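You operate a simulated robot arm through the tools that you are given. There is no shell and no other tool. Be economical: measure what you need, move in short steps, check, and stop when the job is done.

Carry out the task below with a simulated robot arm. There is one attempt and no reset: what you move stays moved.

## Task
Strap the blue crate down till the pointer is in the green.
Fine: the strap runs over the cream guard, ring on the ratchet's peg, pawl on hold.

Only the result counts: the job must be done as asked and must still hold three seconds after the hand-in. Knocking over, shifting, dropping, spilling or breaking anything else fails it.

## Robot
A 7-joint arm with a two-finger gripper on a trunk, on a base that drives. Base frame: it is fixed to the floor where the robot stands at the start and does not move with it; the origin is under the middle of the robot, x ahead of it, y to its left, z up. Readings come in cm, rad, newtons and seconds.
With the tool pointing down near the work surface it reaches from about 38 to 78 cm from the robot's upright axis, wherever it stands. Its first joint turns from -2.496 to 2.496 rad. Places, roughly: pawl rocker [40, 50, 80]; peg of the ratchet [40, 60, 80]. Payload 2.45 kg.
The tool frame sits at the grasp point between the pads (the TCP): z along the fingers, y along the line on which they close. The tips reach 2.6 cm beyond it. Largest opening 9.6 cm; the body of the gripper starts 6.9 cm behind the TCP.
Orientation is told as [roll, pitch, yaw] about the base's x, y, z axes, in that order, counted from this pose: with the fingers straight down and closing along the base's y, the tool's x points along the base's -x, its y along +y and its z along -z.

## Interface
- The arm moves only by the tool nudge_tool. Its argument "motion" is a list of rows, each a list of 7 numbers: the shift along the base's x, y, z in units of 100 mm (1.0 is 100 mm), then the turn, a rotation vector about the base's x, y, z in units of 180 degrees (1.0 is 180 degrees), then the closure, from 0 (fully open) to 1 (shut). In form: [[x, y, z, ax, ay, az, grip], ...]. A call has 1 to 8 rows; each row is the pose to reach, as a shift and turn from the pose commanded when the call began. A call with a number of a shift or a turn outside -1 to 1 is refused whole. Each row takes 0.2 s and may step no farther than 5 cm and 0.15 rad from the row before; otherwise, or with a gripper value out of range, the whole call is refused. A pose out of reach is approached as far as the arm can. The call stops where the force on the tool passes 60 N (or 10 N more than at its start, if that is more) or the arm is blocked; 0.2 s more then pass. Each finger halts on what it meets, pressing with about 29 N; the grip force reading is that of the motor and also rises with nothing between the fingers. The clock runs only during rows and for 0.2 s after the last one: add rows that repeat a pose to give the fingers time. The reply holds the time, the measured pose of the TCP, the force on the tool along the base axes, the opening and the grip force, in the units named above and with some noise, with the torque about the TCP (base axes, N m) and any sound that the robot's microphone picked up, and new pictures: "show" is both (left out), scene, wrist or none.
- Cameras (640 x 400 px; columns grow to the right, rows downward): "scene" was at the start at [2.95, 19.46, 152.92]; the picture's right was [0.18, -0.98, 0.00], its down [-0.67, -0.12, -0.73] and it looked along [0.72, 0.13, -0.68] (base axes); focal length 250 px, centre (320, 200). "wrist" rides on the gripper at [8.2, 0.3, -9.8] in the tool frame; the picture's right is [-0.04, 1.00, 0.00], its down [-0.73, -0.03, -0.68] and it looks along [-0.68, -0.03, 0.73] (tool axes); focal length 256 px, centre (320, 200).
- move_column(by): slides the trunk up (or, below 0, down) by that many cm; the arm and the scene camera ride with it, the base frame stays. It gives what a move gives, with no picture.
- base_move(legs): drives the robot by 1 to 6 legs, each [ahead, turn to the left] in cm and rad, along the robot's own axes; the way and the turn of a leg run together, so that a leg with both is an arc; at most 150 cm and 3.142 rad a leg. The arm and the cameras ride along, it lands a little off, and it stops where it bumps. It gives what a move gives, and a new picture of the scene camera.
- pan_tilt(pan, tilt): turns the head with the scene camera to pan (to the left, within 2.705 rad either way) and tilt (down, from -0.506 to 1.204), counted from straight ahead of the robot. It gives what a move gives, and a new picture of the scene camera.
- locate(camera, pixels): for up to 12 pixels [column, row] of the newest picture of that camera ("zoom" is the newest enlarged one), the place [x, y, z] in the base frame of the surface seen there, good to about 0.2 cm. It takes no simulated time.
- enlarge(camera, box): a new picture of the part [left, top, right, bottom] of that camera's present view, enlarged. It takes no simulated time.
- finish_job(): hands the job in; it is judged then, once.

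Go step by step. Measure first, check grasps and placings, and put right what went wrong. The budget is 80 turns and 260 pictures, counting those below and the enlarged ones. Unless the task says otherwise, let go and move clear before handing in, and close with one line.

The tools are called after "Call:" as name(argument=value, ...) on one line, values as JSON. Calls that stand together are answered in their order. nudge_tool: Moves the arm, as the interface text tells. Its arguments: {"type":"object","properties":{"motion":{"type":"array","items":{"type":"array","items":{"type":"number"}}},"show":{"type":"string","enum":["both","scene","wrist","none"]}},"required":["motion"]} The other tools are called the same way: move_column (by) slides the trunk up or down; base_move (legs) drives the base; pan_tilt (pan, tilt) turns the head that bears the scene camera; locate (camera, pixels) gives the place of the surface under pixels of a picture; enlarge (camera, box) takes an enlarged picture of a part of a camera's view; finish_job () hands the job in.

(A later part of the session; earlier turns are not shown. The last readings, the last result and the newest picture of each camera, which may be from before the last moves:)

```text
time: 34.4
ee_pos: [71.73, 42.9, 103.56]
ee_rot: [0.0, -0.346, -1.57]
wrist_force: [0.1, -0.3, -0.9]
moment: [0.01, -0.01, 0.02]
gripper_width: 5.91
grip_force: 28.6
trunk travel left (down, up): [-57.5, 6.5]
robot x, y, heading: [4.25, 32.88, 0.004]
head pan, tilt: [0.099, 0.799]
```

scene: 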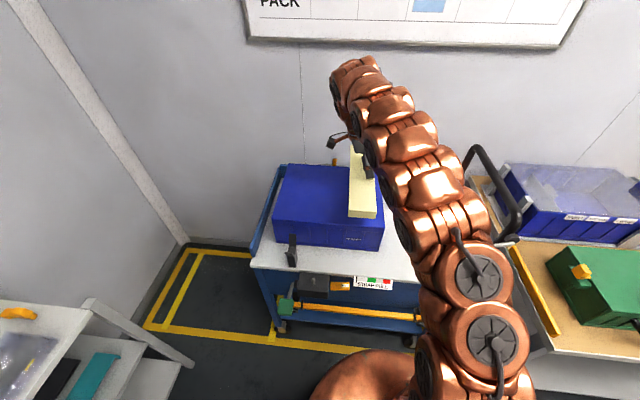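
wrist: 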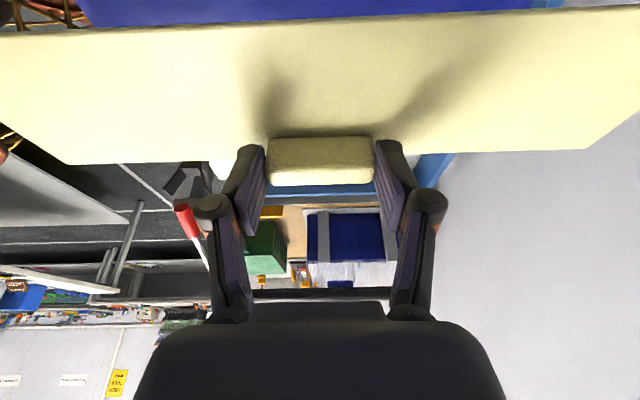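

The guard rides level over the crate, centred about 1.7 cm left of the TCP. I'll move the last 13 cm to the strap line.

Call:
nudge_tool(motion=[[-0.05, 0.4, 0, 0, 0, 0, 0.65], [-0.1, 0.8, 0, 0, 0, 0, 0.65], [-0.14, 1.0, 0, 0, 0, 0, 0.65]], show="none")

Call:
nudge_tool(motion=[[0, 0.2, 0, 0, 0, 0, 0.65], [0, 0.32, 0, 0, 0, 0, 0.65], [0, 0.32, -0.2, 0, 0, 0, 0.65], [0, 0.32, -0.4, 0, 0, 0, 0.65]])

Call:
enlarge(camera="scene", box=[240, 120, 420, 300])

Call:
locate(camera="wrist", pixels=[[72, 161], [580, 147], [100, 160], [560, 146], [450, 24], [200, 30]])

```text
time: 35.2
ee_pos: [70.21, 53.02, 103.69]
ee_rot: [0.0, -0.345, -1.571]
wrist_force: [0.1, -0.8, -1.6]
moment: [-0.02, 0.02, 0.02]
gripper_width: 5.92
grip_force: 28.9
trunk travel left (down, up): [-57.5, 6.5]
robot x, y, heading: [4.51, 32.92, -0.001]
head pan, tilt: [0.099, 0.799]
```

```text
time: 36.2
ee_pos: [70.24, 56.1, 99.72]
ee_rot: [0.0, -0.345, -1.571]
wrist_force: [-0.4, -0.3, -1.4]
moment: [0.0, -0.02, 0.0]
gripper_width: 5.89
grip_force: 29.1
trunk travel left (down, up): [-57.5, 6.5]
robot x, y, heading: [4.42, 33.04, 0.005]
head pan, tilt: [0.099, 0.799]
```

scene: 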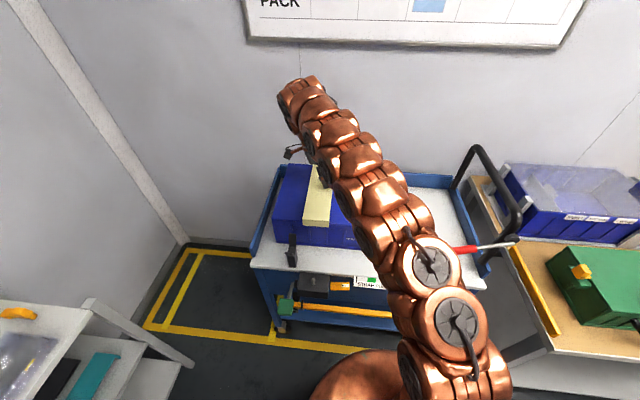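
wrist: 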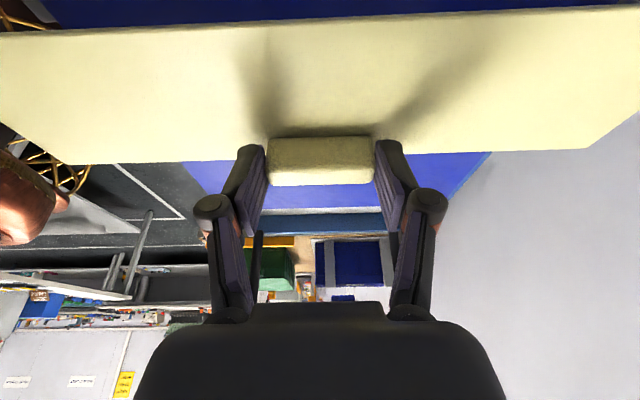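

```text
2.22 times, centred on (330, 210) of scene
```

zoom: 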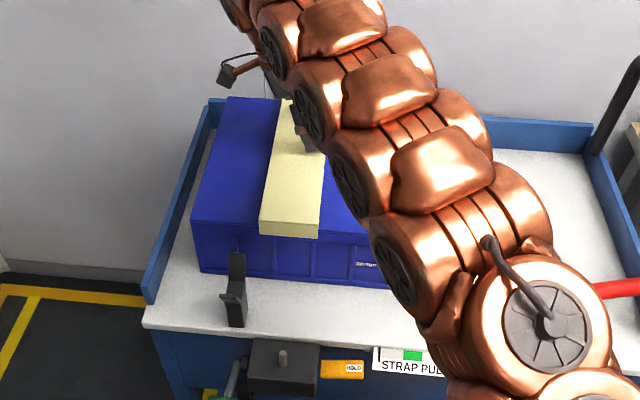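

```text
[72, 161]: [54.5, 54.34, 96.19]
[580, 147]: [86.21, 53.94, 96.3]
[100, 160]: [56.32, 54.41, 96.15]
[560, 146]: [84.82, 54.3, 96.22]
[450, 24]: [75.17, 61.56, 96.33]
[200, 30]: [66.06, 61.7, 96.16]
```

The guard spans x 54.3–86.5 and y 54.2–61.7, centred over the crate and strap line. I'll lower it about 4 cm.

Call:
nudge_tool(motion=[[0.01, 0, -0.15, 0, 0, 0, 0.65], [0.01, 0, -0.3, 0, 0, 0, 0.65], [0.01, 0, -0.36, 0, 0, 0, 0.65], [0.01, 0, -0.4, 0, 0, 0, 0.65]])

Call:
locate(camera="wrist", pixels=[[72, 161], [580, 147], [450, 24], [200, 30], [420, 165]])

```text
time: 37.2
ee_pos: [70.44, 56.2, 95.59]
ee_rot: [-0.003, -0.346, -1.571]
wrist_force: [-0.4, -0.6, -0.2]
moment: [0.01, 0.02, -0.01]
gripper_width: 5.92
grip_force: 29.0
trunk travel left (down, up): [-57.5, 6.5]
robot x, y, heading: [4.66, 33.13, 0.003]
head pan, tilt: [0.099, 0.799]
```

scene: 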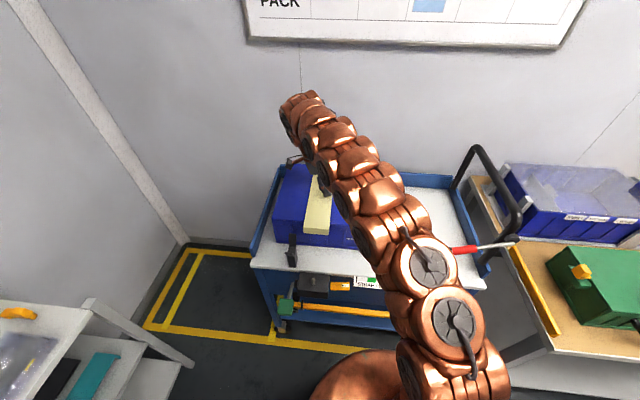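
wrist: 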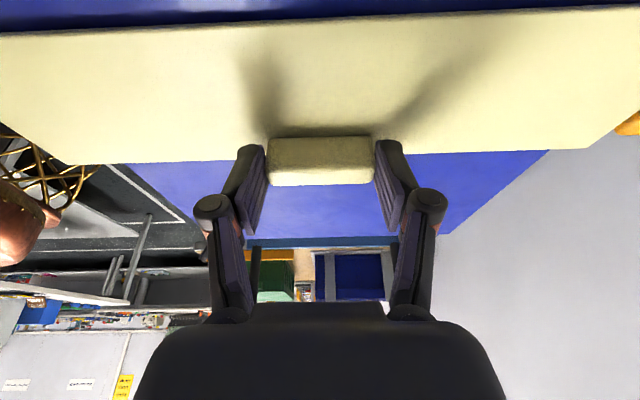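

```text
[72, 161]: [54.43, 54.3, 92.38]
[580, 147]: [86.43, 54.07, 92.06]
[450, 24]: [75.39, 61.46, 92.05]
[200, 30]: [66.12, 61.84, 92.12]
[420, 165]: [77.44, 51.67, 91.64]
```

The plate top is 92.1 against the crate top at 91.5, so it is nearly seated. I'll ease down until contact, then open.

Call:
nudge_tool(motion=[[0, 0, -0.02, 0, 0, 0, 0.65], [0, 0, -0.03, 0, 0, 0, 0.65]], show="none")

Call:
nudge_tool(motion=[[0, 0, 0, 0, 0, 0, 0.3], [0, 0, 0.0, 0, 0, 0, 0.2], [0, 0, 0.0, 0, 0, 0, 0.1], [0, 0, 0, 0, 0, 0, 0.1], [0, 0, 0, 0, 0, 0, 0.1]])

```text
time: 37.8
ee_pos: [70.27, 56.01, 95.4]
ee_rot: [0.0, -0.346, -1.571]
wrist_force: [-0.9, -0.9, 5.0]
moment: [0.24, 0.11, -0.1]
gripper_width: 5.91
grip_force: 29.3
trunk travel left (down, up): [-57.5, 6.5]
robot x, y, heading: [4.44, 33.14, -0.002]
head pan, tilt: [0.099, 0.799]
```

```text
time: 39.0
ee_pos: [70.38, 56.15, 95.26]
ee_rot: [-0.001, -0.345, -1.572]
wrist_force: [-0.1, 0.3, 0.2]
moment: [0.01, -0.01, 0.02]
gripper_width: 8.62
grip_force: 0.0
trunk travel left (down, up): [-57.5, 6.5]
robot x, y, heading: [4.56, 32.98, 0.001]
head pan, tilt: [0.099, 0.799]
```

scene: 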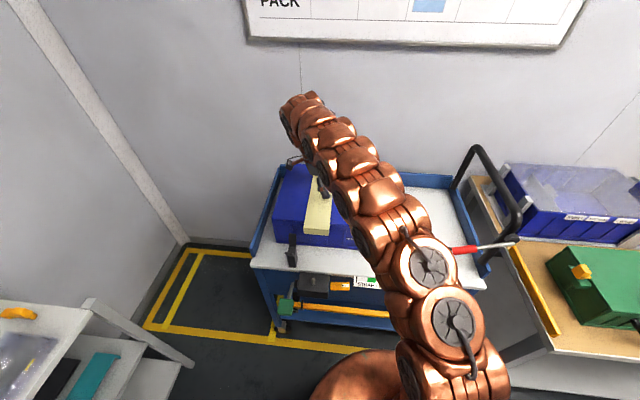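
wrist: 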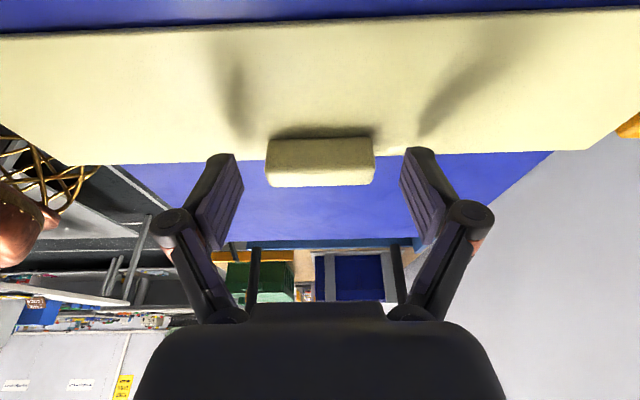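

The guard is seated and released. I'll lift clear and look down at the base's front to see how close I can drive to the bench.

Call:
nudge_tool(motion=[[0, 0, 0.3, 0, 0, 0, 0.1], [0, 0, 0.7, 0, 0, 0, 0.1], [0, 0, 1.0, 0.0, 0, 0, 0.1]])

Call:
pan_tilt(pan=0.6, tilt=1.204)

Call:
locate(camera="scene", pixels=[[300, 300], [270, 330], [250, 370], [350, 270], [380, 255], [240, 395], [330, 203], [300, 260]])

```text
time: 39.8
ee_pos: [70.41, 56.11, 105.38]
ee_rot: [0.001, -0.348, -1.57]
wrist_force: [-0.8, 1.9, 0.1]
moment: [-0.19, -0.06, -0.02]
gripper_width: 8.66
grip_force: 0.0
trunk travel left (down, up): [-57.5, 6.5]
robot x, y, heading: [4.67, 33.15, -0.001]
head pan, tilt: [0.099, 0.799]
```

scene: 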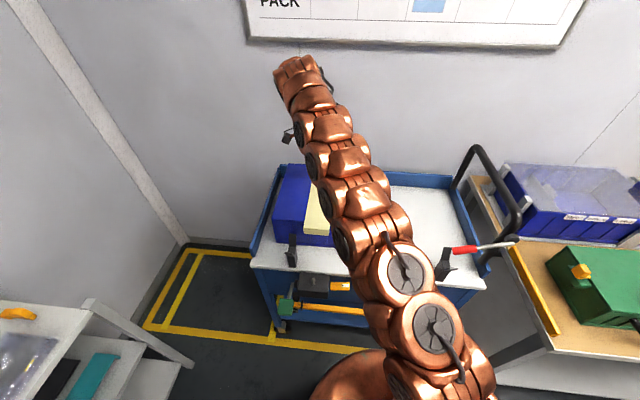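
wrist: 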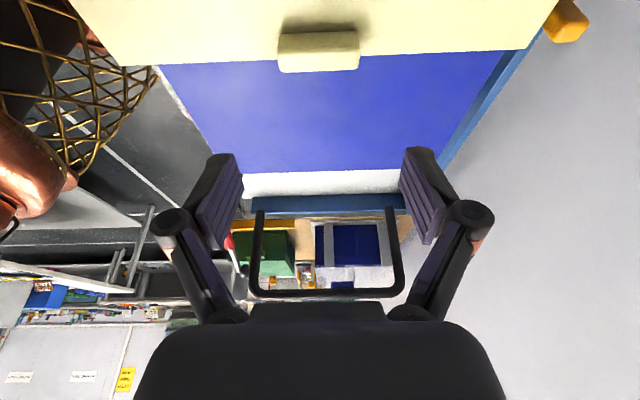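

```text
time: 40.7
ee_pos: [70.39, 55.89, 105.37]
ee_rot: [0.001, -0.348, -1.574]
wrist_force: [0.2, 0.2, 0.5]
moment: [0.01, 0.03, 0.01]
gripper_width: 8.65
grip_force: 0.0
trunk travel left (down, up): [-57.5, 6.5]
robot x, y, heading: [4.01, 32.79, 0.0]
head pan, tilt: [0.6, 1.201]
```

scene: 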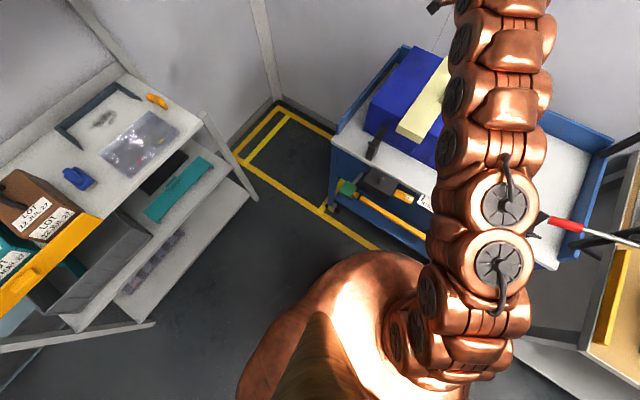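

```text
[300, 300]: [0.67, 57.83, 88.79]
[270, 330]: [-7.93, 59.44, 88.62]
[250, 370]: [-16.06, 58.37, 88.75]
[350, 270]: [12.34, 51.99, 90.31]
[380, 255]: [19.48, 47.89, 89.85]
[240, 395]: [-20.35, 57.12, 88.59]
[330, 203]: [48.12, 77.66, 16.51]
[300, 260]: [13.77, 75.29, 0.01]
```

The body front reaches about x≈28, so there is a little room ahead. I'll straighten the tool, return yaw to zero, then shift the base to about (8,54), square to the strap.

Call:
nudge_tool(motion=[[-0.1, -0.05, 0.1, 0.045, 0, 0, 0.3], [-0.2, -0.1, 0.2, 0.09, 0, 0, 0.3], [-0.3, -0.15, 0.3, 0.11, 0, 0, 0.3]], show="none")

Call:
nudge_tool(motion=[[0, 0, 0, 0, 0, 0.045, 0.3], [0, 0, 0, 0, 0, 0.09, 0.3], [0, 0, 0, 0, 0, 0.135, 0.3], [0, 0, 0, 0, 0, 0.18, 0.3], [0, 0, 0, 0, 0, 0.225, 0.3], [0, 0, 0, 0, 0, 0.27, 0.3], [0, 0, 0, 0, 0, 0.315, 0.3], [0, 0, 0, 0, 0, 0.36, 0.3]], show="none")

Call:
nudge_tool(motion=[[0, -0.1, 0, 0, 0, 0.045, 0.3], [0, -0.2, 0, 0, 0, 0.09, 0.3], [0, -0.3, 0, 0, 0, 0.14, 0.3]], show="none")

Call:
base_move(legs=[[-45, 0], [0, 0.42], [53, 0], [0, -0.42]])

```text
time: 41.5
ee_pos: [67.3, 54.56, 108.3]
ee_rot: [0.0, 0.001, -1.57]
wrist_force: [0.1, -0.8, 0.0]
moment: [-0.02, 0.0, 0.02]
gripper_width: 6.73
grip_force: 0.0
trunk travel left (down, up): [-57.5, 6.5]
robot x, y, heading: [4.35, 33.17, 0.003]
head pan, tilt: [0.6, 1.201]
```

```text
time: 43.3
ee_pos: [67.35, 54.69, 108.26]
ee_rot: [0.0, -0.001, -0.438]
wrist_force: [0.2, 0.4, 0.1]
moment: [0.02, 0.01, 0.01]
gripper_width: 6.74
grip_force: 0.1
trunk travel left (down, up): [-57.5, 6.5]
robot x, y, heading: [4.45, 32.87, -0.004]
head pan, tilt: [0.6, 1.201]
```

```text
refused: row 3 steps farther than a row can; nothing moved
```

```text
time: 51.2
ee_pos: [69.86, 76.79, 108.24]
ee_rot: [-0.001, 0.0, -0.429]
wrist_force: [-0.2, 0.7, 0.1]
moment: [-0.01, 0.05, 0.0]
gripper_width: 6.7
grip_force: 0.1
trunk travel left (down, up): [-57.5, 6.5]
robot x, y, heading: [7.33, 54.91, 0.007]
head pan, tilt: [0.6, 1.201]
```

scene: 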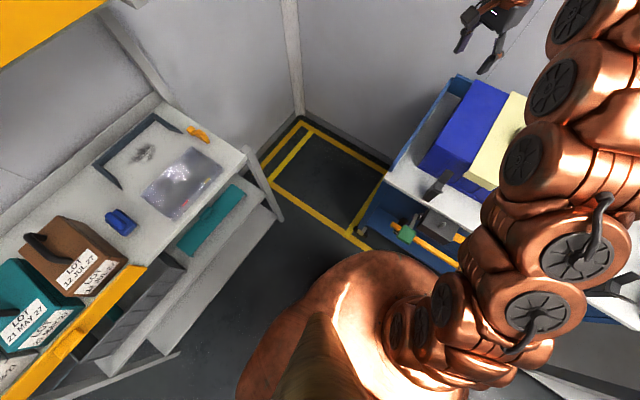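

The base stopped at (7.3,54.9) without bumping. I'll bring the hand in front of the tab line with yaw zero and pan the head back.

Call:
nudge_tool(motion=[[0, -0.33, 0, 0, 0, 0.045, 0.6], [0, -0.66, 0, 0, 0, 0.09, 0.6], [0, -1, 0, 0, 0, 0.137, 0.6]], show="none")

Call:
nudge_tool(motion=[[0.1, -0.4, 0, 0, 0, 0, 0.6], [0.3, -0.8, 0, 0, 0, 0, 0.6], [0.6, -1, 0, 0, 0, 0, 0.6]], show="none")

Call:
pan_tilt(pan=-0.1, tilt=0.75)

Call:
nudge_tool(motion=[[0.1, -0.2, 0, 0, 0, 0, 0.6], [0.3, -0.23, 0, 0, 0, 0, 0.6]])

```text
time: 52.0
ee_pos: [70.02, 66.8, 108.24]
ee_rot: [0.0, -0.002, 0.0]
wrist_force: [0.2, 0.8, -0.3]
moment: [0.0, -0.01, -0.01]
gripper_width: 3.84
grip_force: 0.0
trunk travel left (down, up): [-57.5, 6.5]
robot x, y, heading: [7.18, 54.34, 0.008]
head pan, tilt: [0.6, 1.201]
```

```text
time: 52.8
ee_pos: [75.83, 56.79, 108.25]
ee_rot: [-0.001, -0.002, 0.0]
wrist_force: [-1.4, -0.6, -0.3]
moment: [0.0, -0.04, 0.0]
gripper_width: 3.84
grip_force: 0.0
trunk travel left (down, up): [-57.5, 6.5]
robot x, y, heading: [6.89, 54.6, 0.012]
head pan, tilt: [0.6, 1.201]
```

```text
time: 53.9
ee_pos: [75.77, 56.64, 108.33]
ee_rot: [0.002, -0.001, 0.001]
wrist_force: [0.5, -0.4, 0.1]
moment: [0.0, -0.03, 0.0]
gripper_width: 3.85
grip_force: 0.0
trunk travel left (down, up): [-57.5, 6.5]
robot x, y, heading: [7.54, 54.54, 0.014]
head pan, tilt: [-0.099, 0.75]
```

scene: 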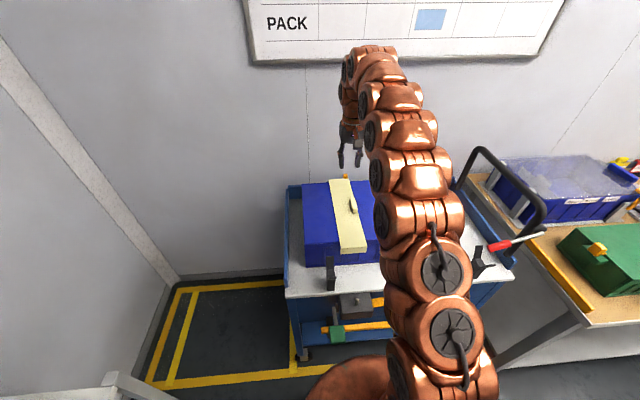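

```text
time: 54.5
ee_pos: [78.87, 54.53, 108.27]
ee_rot: [0.002, -0.003, -0.001]
wrist_force: [-0.5, -0.5, 0.6]
moment: [-0.03, -0.05, 0.04]
gripper_width: 3.83
grip_force: 0.1
trunk travel left (down, up): [-57.5, 6.5]
robot x, y, heading: [7.31, 54.83, 0.012]
head pan, tilt: [-0.099, 0.75]
```

scene: 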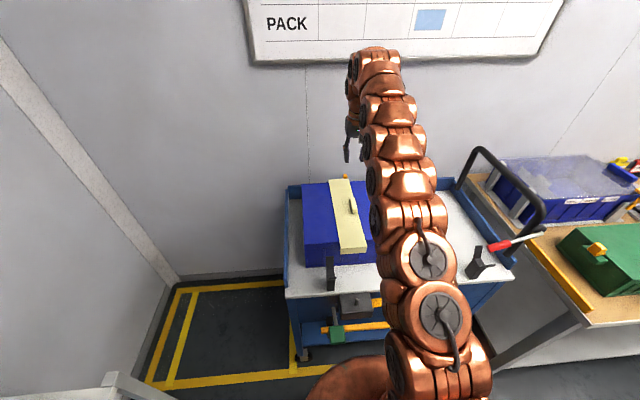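
wrist: 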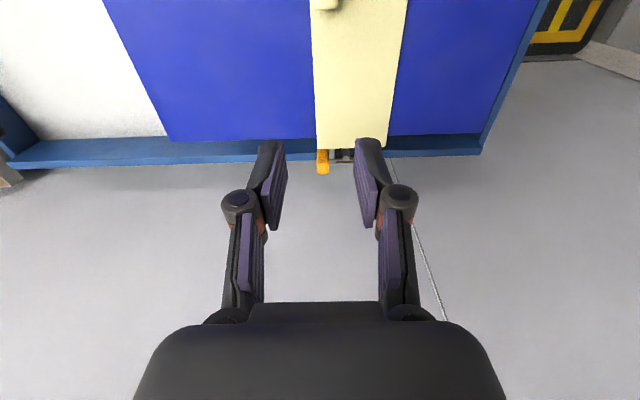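

The tab (323,160) and the ring on its peg (345,153) are in view. I'll enlarge and measure them.

Call:
enlarge(camera="wrist", box=[290, 125, 390, 190])

Call:
locate(camera="wrist", pixels=[[318, 151], [323, 152], [328, 152], [323, 160], [323, 168], [323, 173], [336, 153], [345, 152], [345, 158], [352, 156], [338, 158], [350, 140]])

```text
6.15 times, centred on (340, 158) of wrist
```

zoom: 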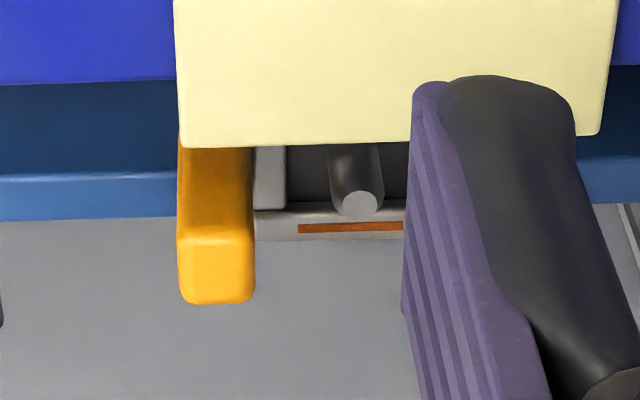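

```text
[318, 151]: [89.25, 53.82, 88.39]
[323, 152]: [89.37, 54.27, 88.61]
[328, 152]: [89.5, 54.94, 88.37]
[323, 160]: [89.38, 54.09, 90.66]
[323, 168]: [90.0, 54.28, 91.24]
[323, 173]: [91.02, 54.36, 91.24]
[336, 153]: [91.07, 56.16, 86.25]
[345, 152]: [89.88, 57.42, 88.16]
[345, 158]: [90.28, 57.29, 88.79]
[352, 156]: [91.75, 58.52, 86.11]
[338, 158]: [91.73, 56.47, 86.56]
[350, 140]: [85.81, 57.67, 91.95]
```

The tab spans x 89.4–91.2 and y 53.6–55.1 with its top at z 91.25; the peg is at (90.5,57.3), top z 88.8. I'll tilt the fingers forward a little for reach and go above the tab.

Call:
nudge_tool(motion=[[0.2, -0.02, 0, 0, -0.045, 0, 0.7], [0.5, -0.03, 0, 0, -0.09, 0, 0.74], [0.9, -0.03, -0.2, 0, -0.09, 0, 0.74], [1.0, -0.03, -0.5, 0, -0.09, 0, 0.74]], show="none")

Call:
nudge_tool(motion=[[0.1, 0, -0.2, 0, 0, 0, 0.74], [0.12, 0, -0.5, 0, 0, 0, 0.74]])

Call:
enlarge(camera="wrist", box=[240, 90, 440, 215])

```text
time: 55.5
ee_pos: [88.93, 54.27, 103.44]
ee_rot: [0.0, -0.284, 0.0]
wrist_force: [-0.4, -0.7, 0.2]
moment: [0.01, 0.0, 0.01]
gripper_width: 2.5
grip_force: 0.1
trunk travel left (down, up): [-57.5, 6.5]
robot x, y, heading: [7.08, 54.65, 0.006]
head pan, tilt: [-0.099, 0.75]
```

```text
time: 56.1
ee_pos: [90.08, 54.09, 98.4]
ee_rot: [0.0, -0.281, 0.003]
wrist_force: [-0.2, 0.5, 0.5]
moment: [0.0, 0.0, -0.01]
gripper_width: 2.46
grip_force: 0.1
trunk travel left (down, up): [-57.5, 6.5]
robot x, y, heading: [7.17, 54.53, 0.008]
head pan, tilt: [-0.099, 0.75]
```

scene: 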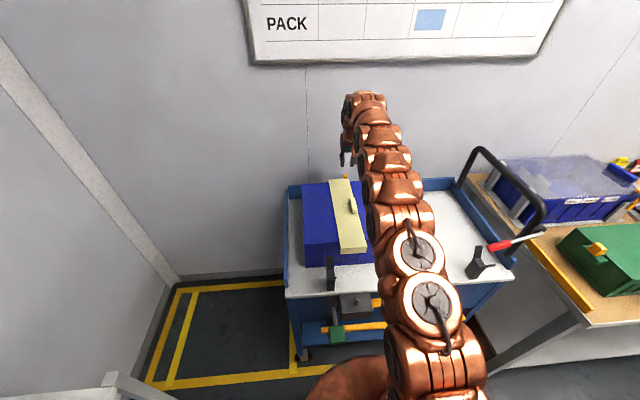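
wrist: 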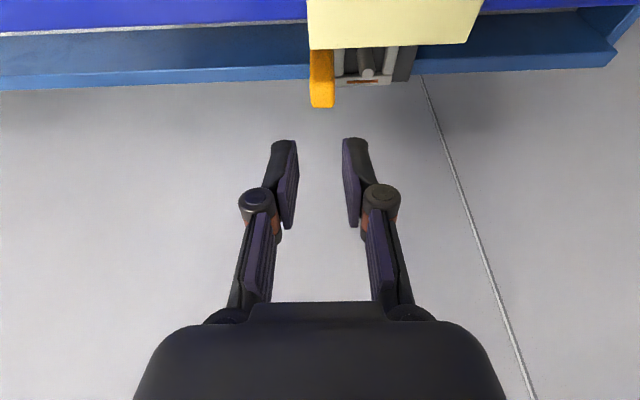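

```text
3.20 times, centred on (340, 152) of wrist
```

zoom: 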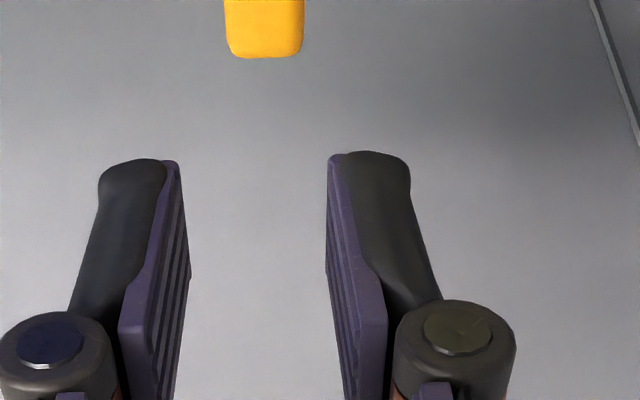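

The tab (322,90) lines up with the midpoint between the fingers (about 321). I'll descend to z≈91 and close.

Call:
nudge_tool(motion=[[0, 0.01, -0.3, 0, 0, 0, 0.74], [0.0, 0.01, -0.5, 0, 0, 0, 0.74]])

Call:
locate(camera="wrist", pixels=[[320, 130], [325, 140]])

Call:
enlarge(camera="wrist", box=[240, 60, 440, 215])

```text
time: 56.7
ee_pos: [90.13, 54.3, 93.3]
ee_rot: [0.0, -0.281, 0.0]
wrist_force: [0.5, 0.3, 0.5]
moment: [0.02, -0.01, 0.01]
gripper_width: 2.49
grip_force: 0.0
trunk travel left (down, up): [-57.5, 6.5]
robot x, y, heading: [6.88, 55.02, 0.009]
head pan, tilt: [-0.099, 0.75]
```

scene: 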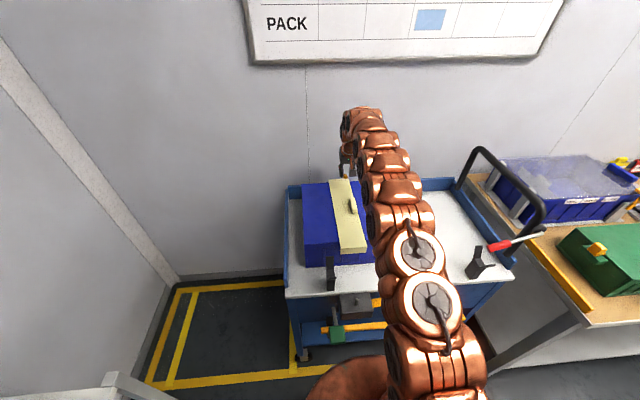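
wrist: 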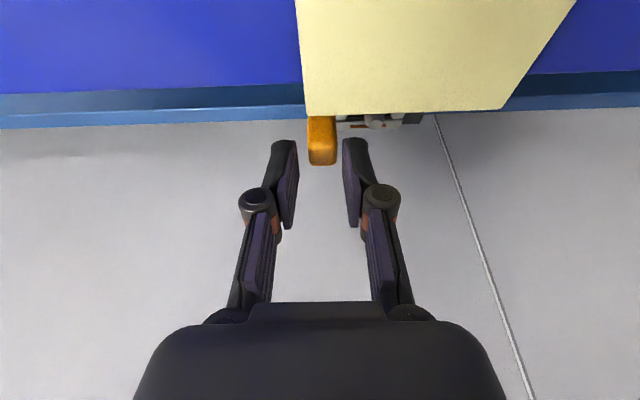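

```text
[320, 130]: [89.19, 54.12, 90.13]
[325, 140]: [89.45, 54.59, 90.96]
```

```text
2.58 times, centred on (340, 138) of wrist
```

zoom: 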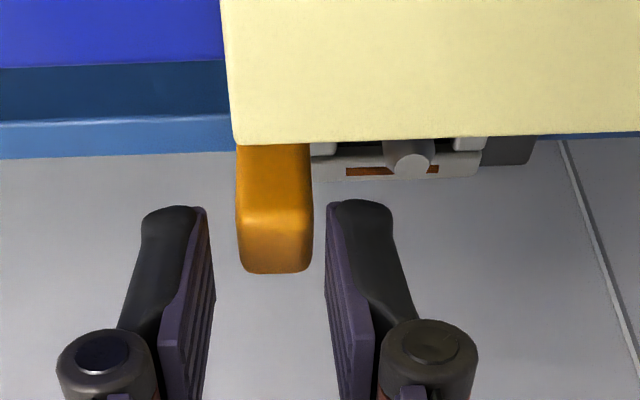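

The tab sits between the fingers. I'll go down 2.3 cm more and close on it.

Call:
nudge_tool(motion=[[0.02, 0, -0.12, 0, 0, 0, 0.74], [0.02, 0, -0.23, 0, 0, 0, 0.74], [0.02, 0, -0.23, 0, 0, 0, 0.95], [0.02, 0, -0.23, 0, 0, 0, 0.95], [0.02, 0, -0.23, 0, 0, 0, 0.95]])

Call:
enlarge(camera="wrist", box=[240, 60, 440, 215])

```text
time: 57.9
ee_pos: [90.23, 54.31, 91.08]
ee_rot: [0.0, -0.285, 0.001]
wrist_force: [0.0, -0.4, 2.6]
moment: [-0.01, -0.06, 0.0]
gripper_width: 1.57
grip_force: 29.6
trunk travel left (down, up): [-57.5, 6.5]
robot x, y, heading: [6.64, 54.45, 0.008]
head pan, tilt: [-0.099, 0.75]
```

scene: 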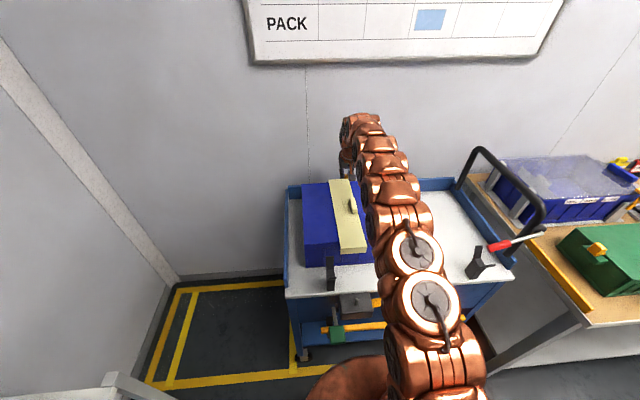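
wrist: 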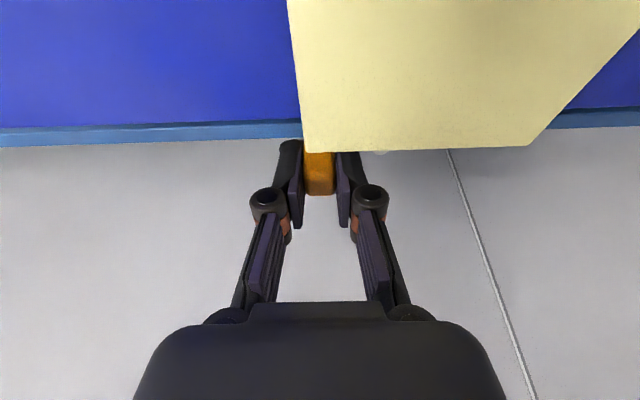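

```text
2.58 times, centred on (340, 138) of wrist
```

zoom: 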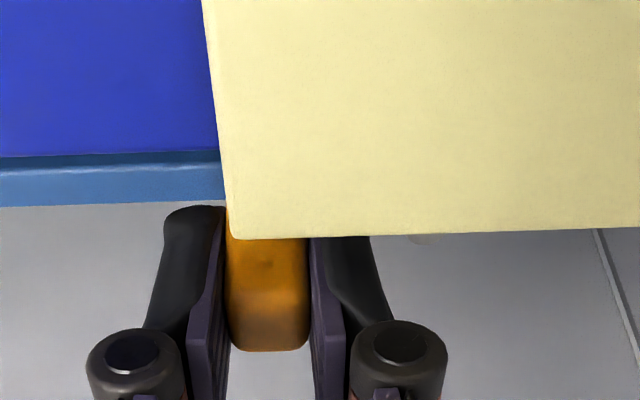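

Gripped at 1.57 cm with 29.6 N. I'll lift straight up 5 cm, watching the force.

Call:
nudge_tool(motion=[[0, 0, 0.12, 0, 0, 0, 0.95], [0, 0, 0.25, 0, 0, 0, 0.95], [0, 0, 0.38, 0, 0, 0, 0.95], [0, 0, 0.5, 0, 0, 0, 0.95]])

Call:
enlarge(camera="wrist", box=[240, 60, 440, 215])

```text
time: 58.9
ee_pos: [90.39, 54.28, 95.99]
ee_rot: [-0.001, -0.282, 0.0]
wrist_force: [-0.6, 0.3, 0.0]
moment: [0.01, -0.01, 0.0]
gripper_width: 1.53
grip_force: 28.5
trunk travel left (down, up): [-57.5, 6.5]
robot x, y, heading: [7.55, 54.58, 0.009]
head pan, tilt: [-0.099, 0.75]
```

scene: 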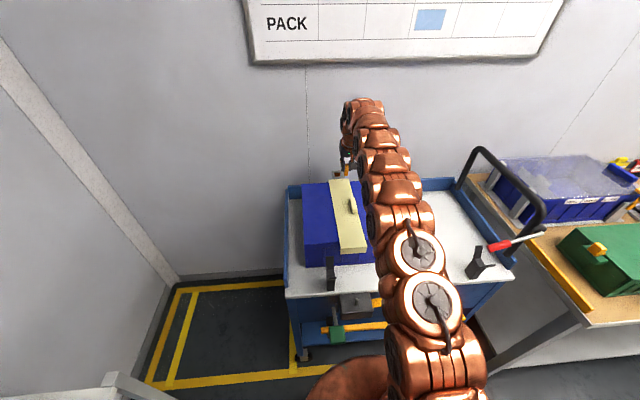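
wrist: 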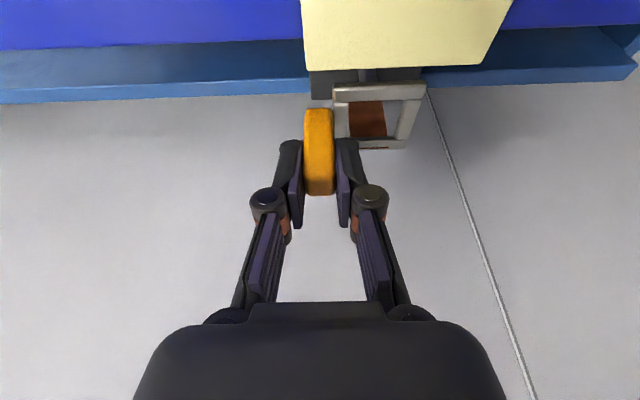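

```text
2.58 times, centred on (340, 138) of wrist
```

zoom: 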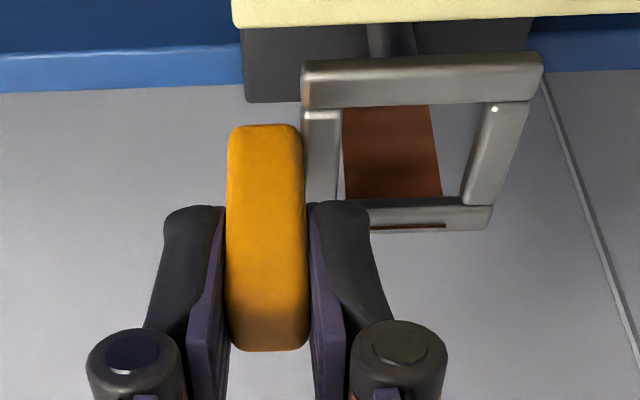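

The ring came off the rear peg cleanly, with the brown strap on its far bar. I'll raise it above the guard and carry it towards the front.

Call:
nudge_tool(motion=[[0, 0.0, 0.4, 0, 0, 0, 0.95], [0, 0.0, 0.8, 0, 0, 0, 0.95], [-0.3, 0.0, 0.9, 0, 0, 0, 0.95], [-0.7, 0.0, 0.9, 0, 0, 0, 0.95], [-1.0, 0, 0.9, 0, 0, 0, 0.95]], show="scene")

Call:
nudge_tool(motion=[[-0.4, 0.0, 0, 0, 0, 0, 0.95], [-0.8, 0.0, 0, 0, 0, 0, 0.95], [-1.0, 0, 0, 0, 0, 0, 0.95]])

```text
time: 60.1
ee_pos: [80.1, 54.32, 105.06]
ee_rot: [-0.001, -0.283, 0.002]
wrist_force: [-0.6, 0.3, 0.4]
moment: [0.0, -0.03, -0.02]
gripper_width: 1.57
grip_force: 28.9
trunk travel left (down, up): [-57.5, 6.5]
robot x, y, heading: [7.03, 54.54, 0.007]
head pan, tilt: [-0.099, 0.75]
```

scene: 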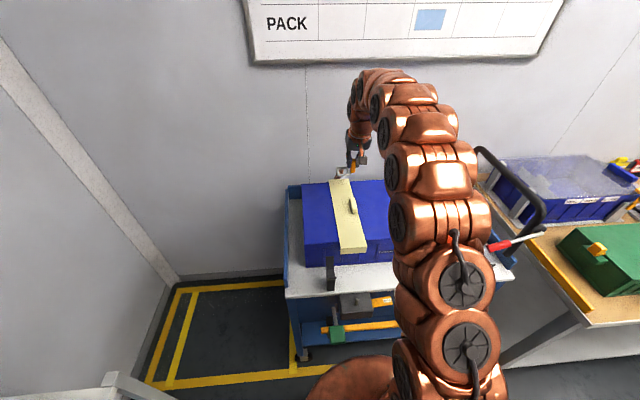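

```text
time: 60.9
ee_pos: [70.18, 54.29, 105.12]
ee_rot: [-0.001, -0.286, 0.0]
wrist_force: [-0.9, 0.1, -0.6]
moment: [-0.02, 0.03, -0.04]
gripper_width: 1.55
grip_force: 29.0
trunk travel left (down, up): [-57.5, 6.5]
robot x, y, heading: [6.67, 54.79, 0.008]
head pan, tilt: [-0.099, 0.75]
```

scene: 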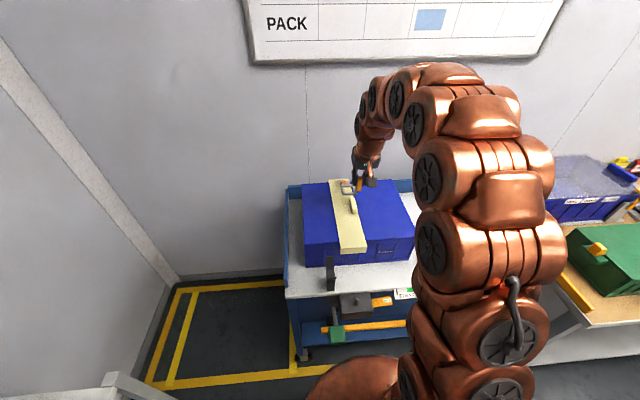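
wrist: 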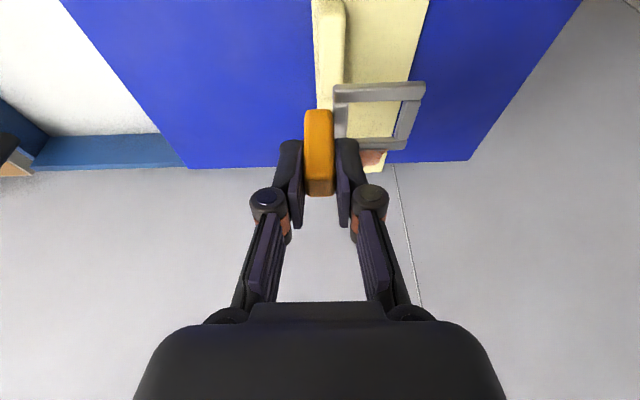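

The ring is held steady, with no strap pull felt. I'll measure the ring relative to the TCP, then back the base 20 cm for working at the front peg.

Call:
locate(camera="wrist", pixels=[[375, 92], [375, 143], [341, 118], [407, 118], [362, 115], [395, 115], [318, 150]])

Call:
base_move(legs=[[-20, 0]])

```text
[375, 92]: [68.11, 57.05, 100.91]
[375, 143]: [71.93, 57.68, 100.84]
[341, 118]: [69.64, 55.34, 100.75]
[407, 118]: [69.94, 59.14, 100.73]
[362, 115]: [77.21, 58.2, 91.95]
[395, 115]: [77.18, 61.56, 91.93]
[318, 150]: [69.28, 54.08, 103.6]
```

```text
time: 62.5
ee_pos: [50.26, 54.17, 105.09]
ee_rot: [0.0, -0.284, 0.0]
wrist_force: [0.7, 0.2, -0.5]
moment: [0.01, 0.04, 0.0]
gripper_width: 1.57
grip_force: 29.0
trunk travel left (down, up): [-57.5, 6.5]
robot x, y, heading: [-13.15, 54.46, 0.015]
head pan, tilt: [-0.099, 0.75]
```

scene: 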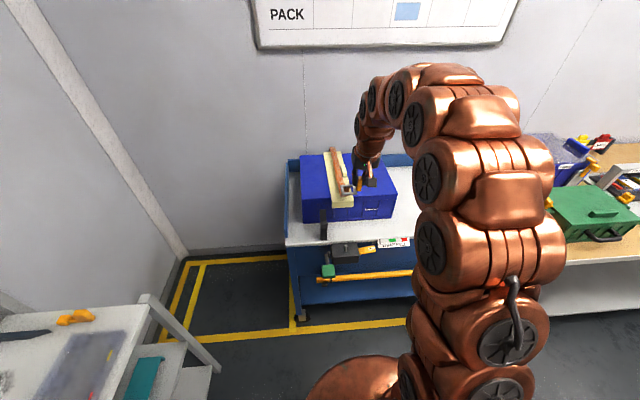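

The strap now runs over the guard. I'll move above the front peg, taking the ring centre as 2.95 cm left of the TCP, and look.

Call:
nudge_tool(motion=[[-0.4, 0.05, 0, 0, 0, 0, 0.95], [-0.7, 0.05, -0.1, 0, 0, 0, 0.95], [-0.7, 0.05, -0.5, 0, 0, 0, 0.95], [-0.7, 0.05, -0.9, 0, 0, 0, 0.95]])

Call:
enlarge(camera="wrist", box=[240, 60, 480, 215])

Call:
enlarge(camera="scene", box=[280, 140, 420, 300])

```text
time: 63.5
ee_pos: [43.16, 54.49, 95.99]
ee_rot: [-0.001, -0.281, 0.0]
wrist_force: [0.5, -0.3, 0.1]
moment: [-0.03, -0.06, 0.01]
gripper_width: 1.55
grip_force: 28.8
trunk travel left (down, up): [-57.5, 6.5]
robot x, y, heading: [-13.08, 54.17, 0.009]
head pan, tilt: [-0.099, 0.75]
```

scene: 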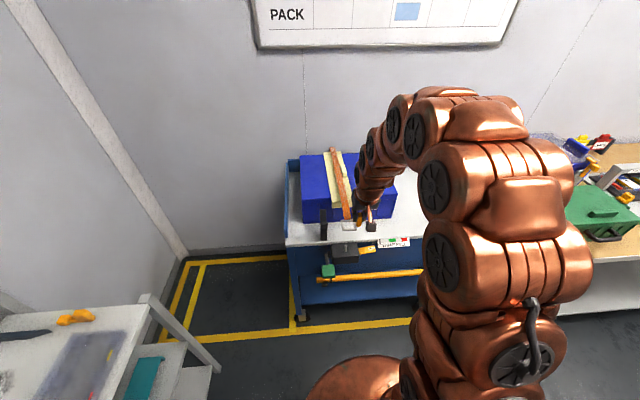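
wrist: 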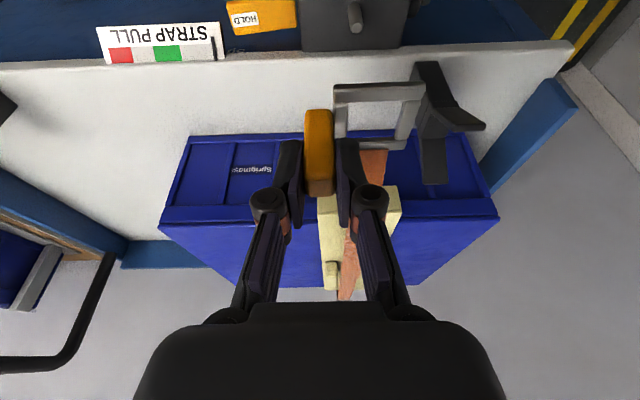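

```text
2.58 times, centred on (360, 138) of wrist
```

zoom: 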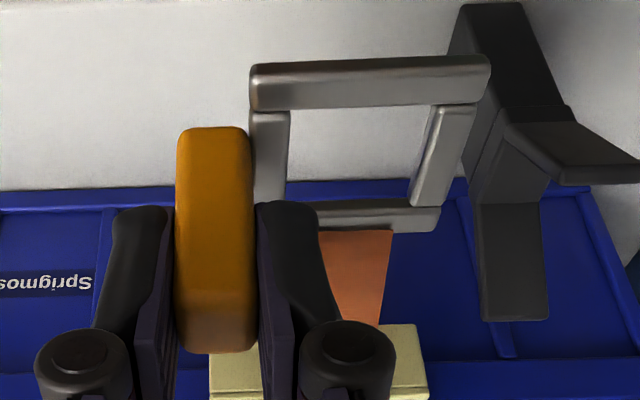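

```text
2.50 times, centred on (350, 220) of scene
```

zoom: 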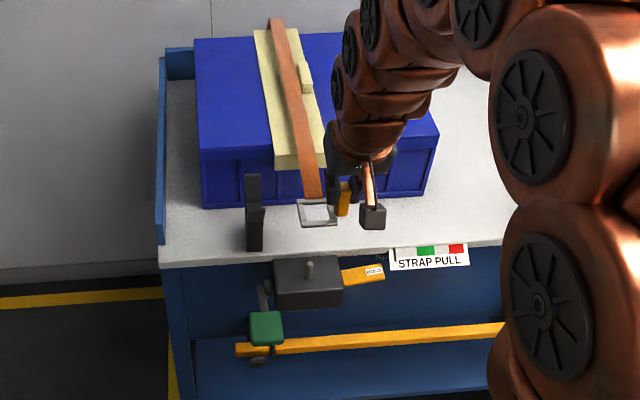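

The ring (zoom 370,135) hangs above and behind the peg, and the black clip is near its left end. I'll locate the peg, ring and clip before lowering.

Call:
locate(camera="wrist", pixels=[[354, 7], [355, 18], [356, 28], [375, 92], [370, 138], [341, 118], [407, 118], [417, 110], [430, 85], [430, 160], [465, 125], [330, 38]])

Call:
locate(camera="scene", pixels=[[404, 246], [345, 245], [343, 254], [320, 222], [323, 240], [340, 190], [331, 150], [340, 164]])

```text
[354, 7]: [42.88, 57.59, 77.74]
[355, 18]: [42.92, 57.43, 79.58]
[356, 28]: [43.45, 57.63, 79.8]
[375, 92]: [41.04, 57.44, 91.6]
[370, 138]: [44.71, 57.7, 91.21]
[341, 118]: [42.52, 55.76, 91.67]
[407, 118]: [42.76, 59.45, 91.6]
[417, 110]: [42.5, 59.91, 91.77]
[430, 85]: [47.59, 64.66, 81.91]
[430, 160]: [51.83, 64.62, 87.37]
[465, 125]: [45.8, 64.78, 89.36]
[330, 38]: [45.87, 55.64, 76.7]
```

```text
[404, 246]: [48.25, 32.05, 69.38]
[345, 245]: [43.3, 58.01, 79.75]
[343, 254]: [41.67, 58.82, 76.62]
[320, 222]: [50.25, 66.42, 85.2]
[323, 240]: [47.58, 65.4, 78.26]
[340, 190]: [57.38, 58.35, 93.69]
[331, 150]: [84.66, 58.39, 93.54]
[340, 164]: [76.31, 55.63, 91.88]
```

The ring centre (42.9,57.6) is nearly over the peg (43.2,57.6), and the clip is clear at y≥63.5. I'll lower 10 cm with a 0.3 cm forward correction.

Call:
nudge_tool(motion=[[0.03, 0, -0.4, 0, 0, 0, 0.95], [0.03, 0, -0.8, 0, 0, 0, 0.95], [0.03, 0, -1.0, 0, 0, 0, 0.95]])

Call:
enlarge(camera="wrist", box=[240, 30, 480, 185])

Call:
locate(camera="wrist", pixels=[[375, 92], [370, 138], [341, 118], [407, 118], [371, 110]])

```text
time: 64.3
ee_pos: [43.4, 54.71, 86.07]
ee_rot: [0.001, -0.283, 0.001]
wrist_force: [-0.5, 0.0, 0.2]
moment: [-0.04, 0.0, -0.01]
gripper_width: 1.55
grip_force: 28.6
trunk travel left (down, up): [-57.5, 6.5]
robot x, y, heading: [-12.95, 54.51, 0.01]
head pan, tilt: [-0.099, 0.75]
```

scene: 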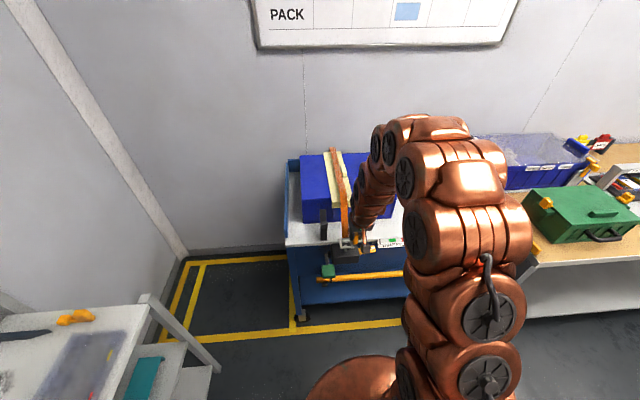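
wrist: 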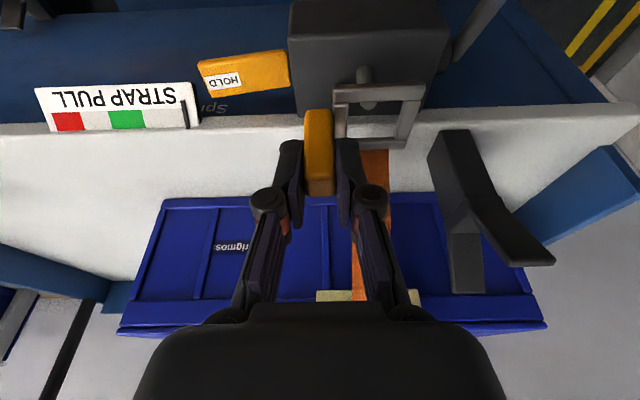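

```text
2.58 times, centred on (360, 108) of wrist
```

zoom: 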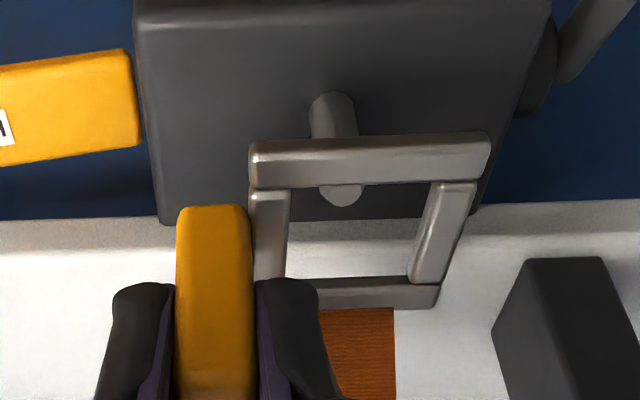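

```text
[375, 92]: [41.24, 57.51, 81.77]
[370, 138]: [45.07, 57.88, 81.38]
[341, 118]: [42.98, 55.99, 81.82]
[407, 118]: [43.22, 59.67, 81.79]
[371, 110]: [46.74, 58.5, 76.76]
```

The ring is centred on the peg within about 0.2 cm. I'll lower it over the peg until it rests on the block.

Call:
nudge_tool(motion=[[0.0, -0.01, -0.2, 0, 0, 0, 0.95], [0.0, -0.01, -0.32, 0, 0, 0, 0.95], [0.0, -0.01, -0.4, 0, 0, 0, 0.95], [0, -0.01, -0.43, 0, 0, 0, 0.95]])

Call:
enlarge(camera="wrist", box=[240, 60, 480, 215])

Call:
locate(camera="wrist", pixels=[[390, 92], [370, 138], [341, 118], [407, 118], [371, 110]])

```text
time: 65.3
ee_pos: [43.41, 54.54, 81.84]
ee_rot: [0.002, -0.285, 0.0]
wrist_force: [0.0, -0.2, -1.3]
moment: [0.01, -0.01, 0.03]
gripper_width: 1.54
grip_force: 28.6
trunk travel left (down, up): [-57.5, 6.5]
robot x, y, heading: [-12.67, 54.52, 0.014]
head pan, tilt: [-0.099, 0.75]
```

scene: 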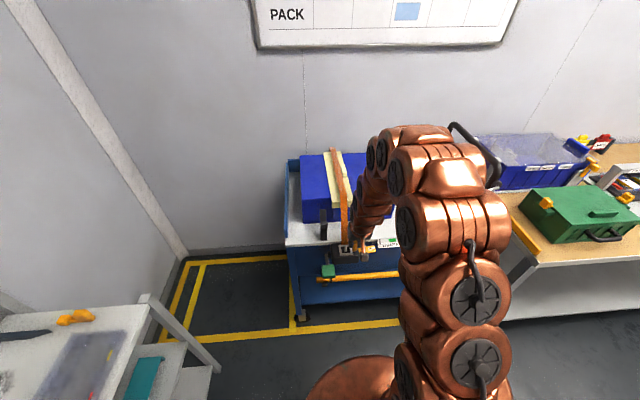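
wrist: 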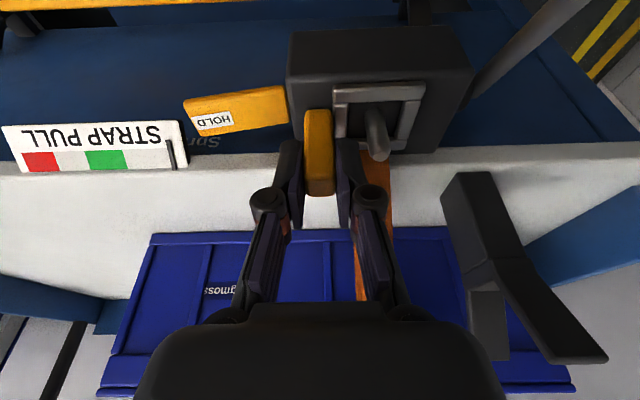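

```text
2.58 times, centred on (360, 138) of wrist
```

zoom: 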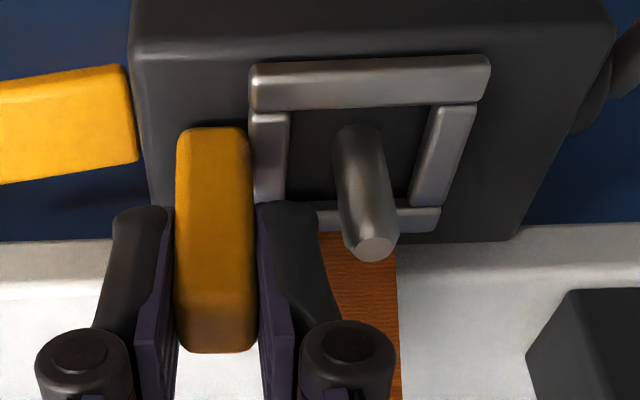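

```text
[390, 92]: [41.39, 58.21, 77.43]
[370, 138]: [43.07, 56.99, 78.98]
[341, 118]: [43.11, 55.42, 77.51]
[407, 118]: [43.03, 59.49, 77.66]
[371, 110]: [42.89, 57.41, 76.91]
```

The ring is around the peg. I'll press it down lightly, then open just enough to release the tab and rise.

Call:
nudge_tool(motion=[[0.0, 0, -0.02, 0, 0, 0, 0.95], [0.0, 0, -0.03, 0, 0, 0, 0.95], [0.0, 0, -0.03, 0, 0, 0, 0.77], [0, 0, -0.03, 0, 0, 0, 0.77], [0, 0, -0.03, 0, 0, 0, 0.77]], show="none")

Call:
nudge_tool(motion=[[0.0, -0.01, 0.1, 0, 0, 0, 0.77], [0.0, -0.01, 0.4, 0, 0, 0, 0.77], [-0.2, 0, 0.8, 0, 0, 0, 0.77]])

Call:
enlarge(camera="wrist", box=[200, 0, 480, 175])

```text
time: 66.5
ee_pos: [43.55, 54.61, 81.5]
ee_rot: [-0.002, -0.283, -0.001]
wrist_force: [0.4, 0.2, 0.4]
moment: [0.01, 0.0, 0.02]
gripper_width: 2.19
grip_force: 0.1
trunk travel left (down, up): [-57.5, 6.5]
robot x, y, heading: [-12.91, 54.16, 0.017]
head pan, tilt: [-0.099, 0.75]
```

```text
time: 67.3
ee_pos: [41.49, 54.54, 89.6]
ee_rot: [0.0, -0.284, 0.0]
wrist_force: [0.2, -0.4, -0.8]
moment: [0.02, 0.0, 0.02]
gripper_width: 2.19
grip_force: 0.0
trunk travel left (down, up): [-57.5, 6.5]
robot x, y, heading: [-13.02, 54.42, 0.01]
head pan, tilt: [-0.099, 0.75]
```

scene: 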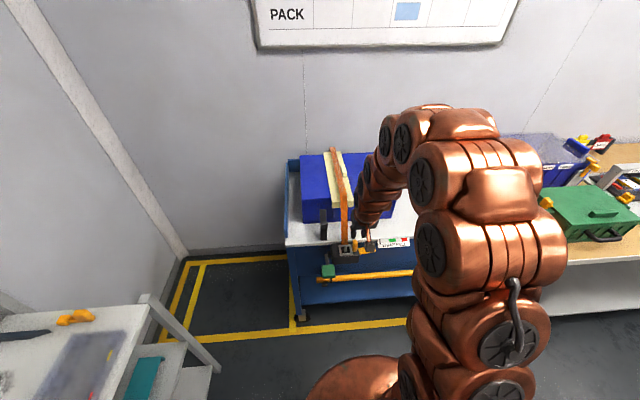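
wrist: 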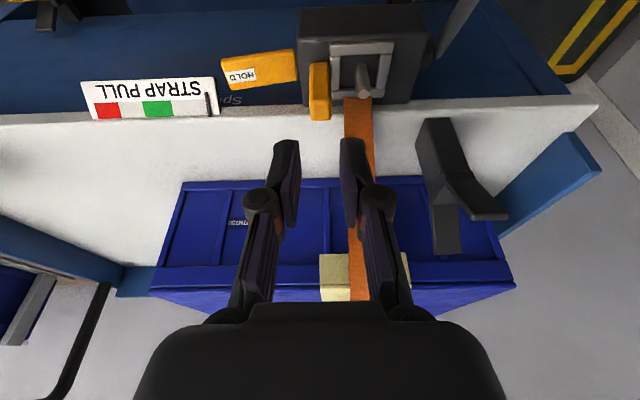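

```text
2.29 times, centred on (340, 88) of wrist
```

zoom: 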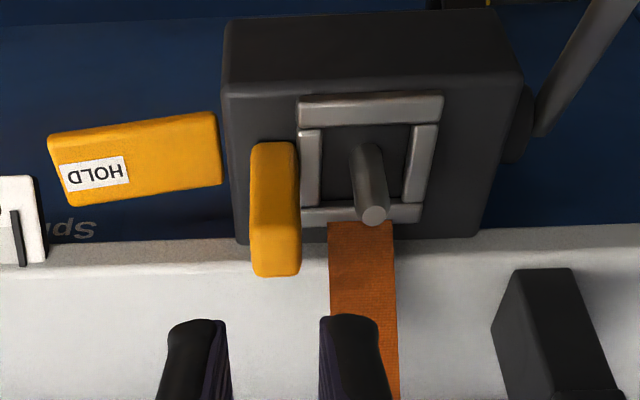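

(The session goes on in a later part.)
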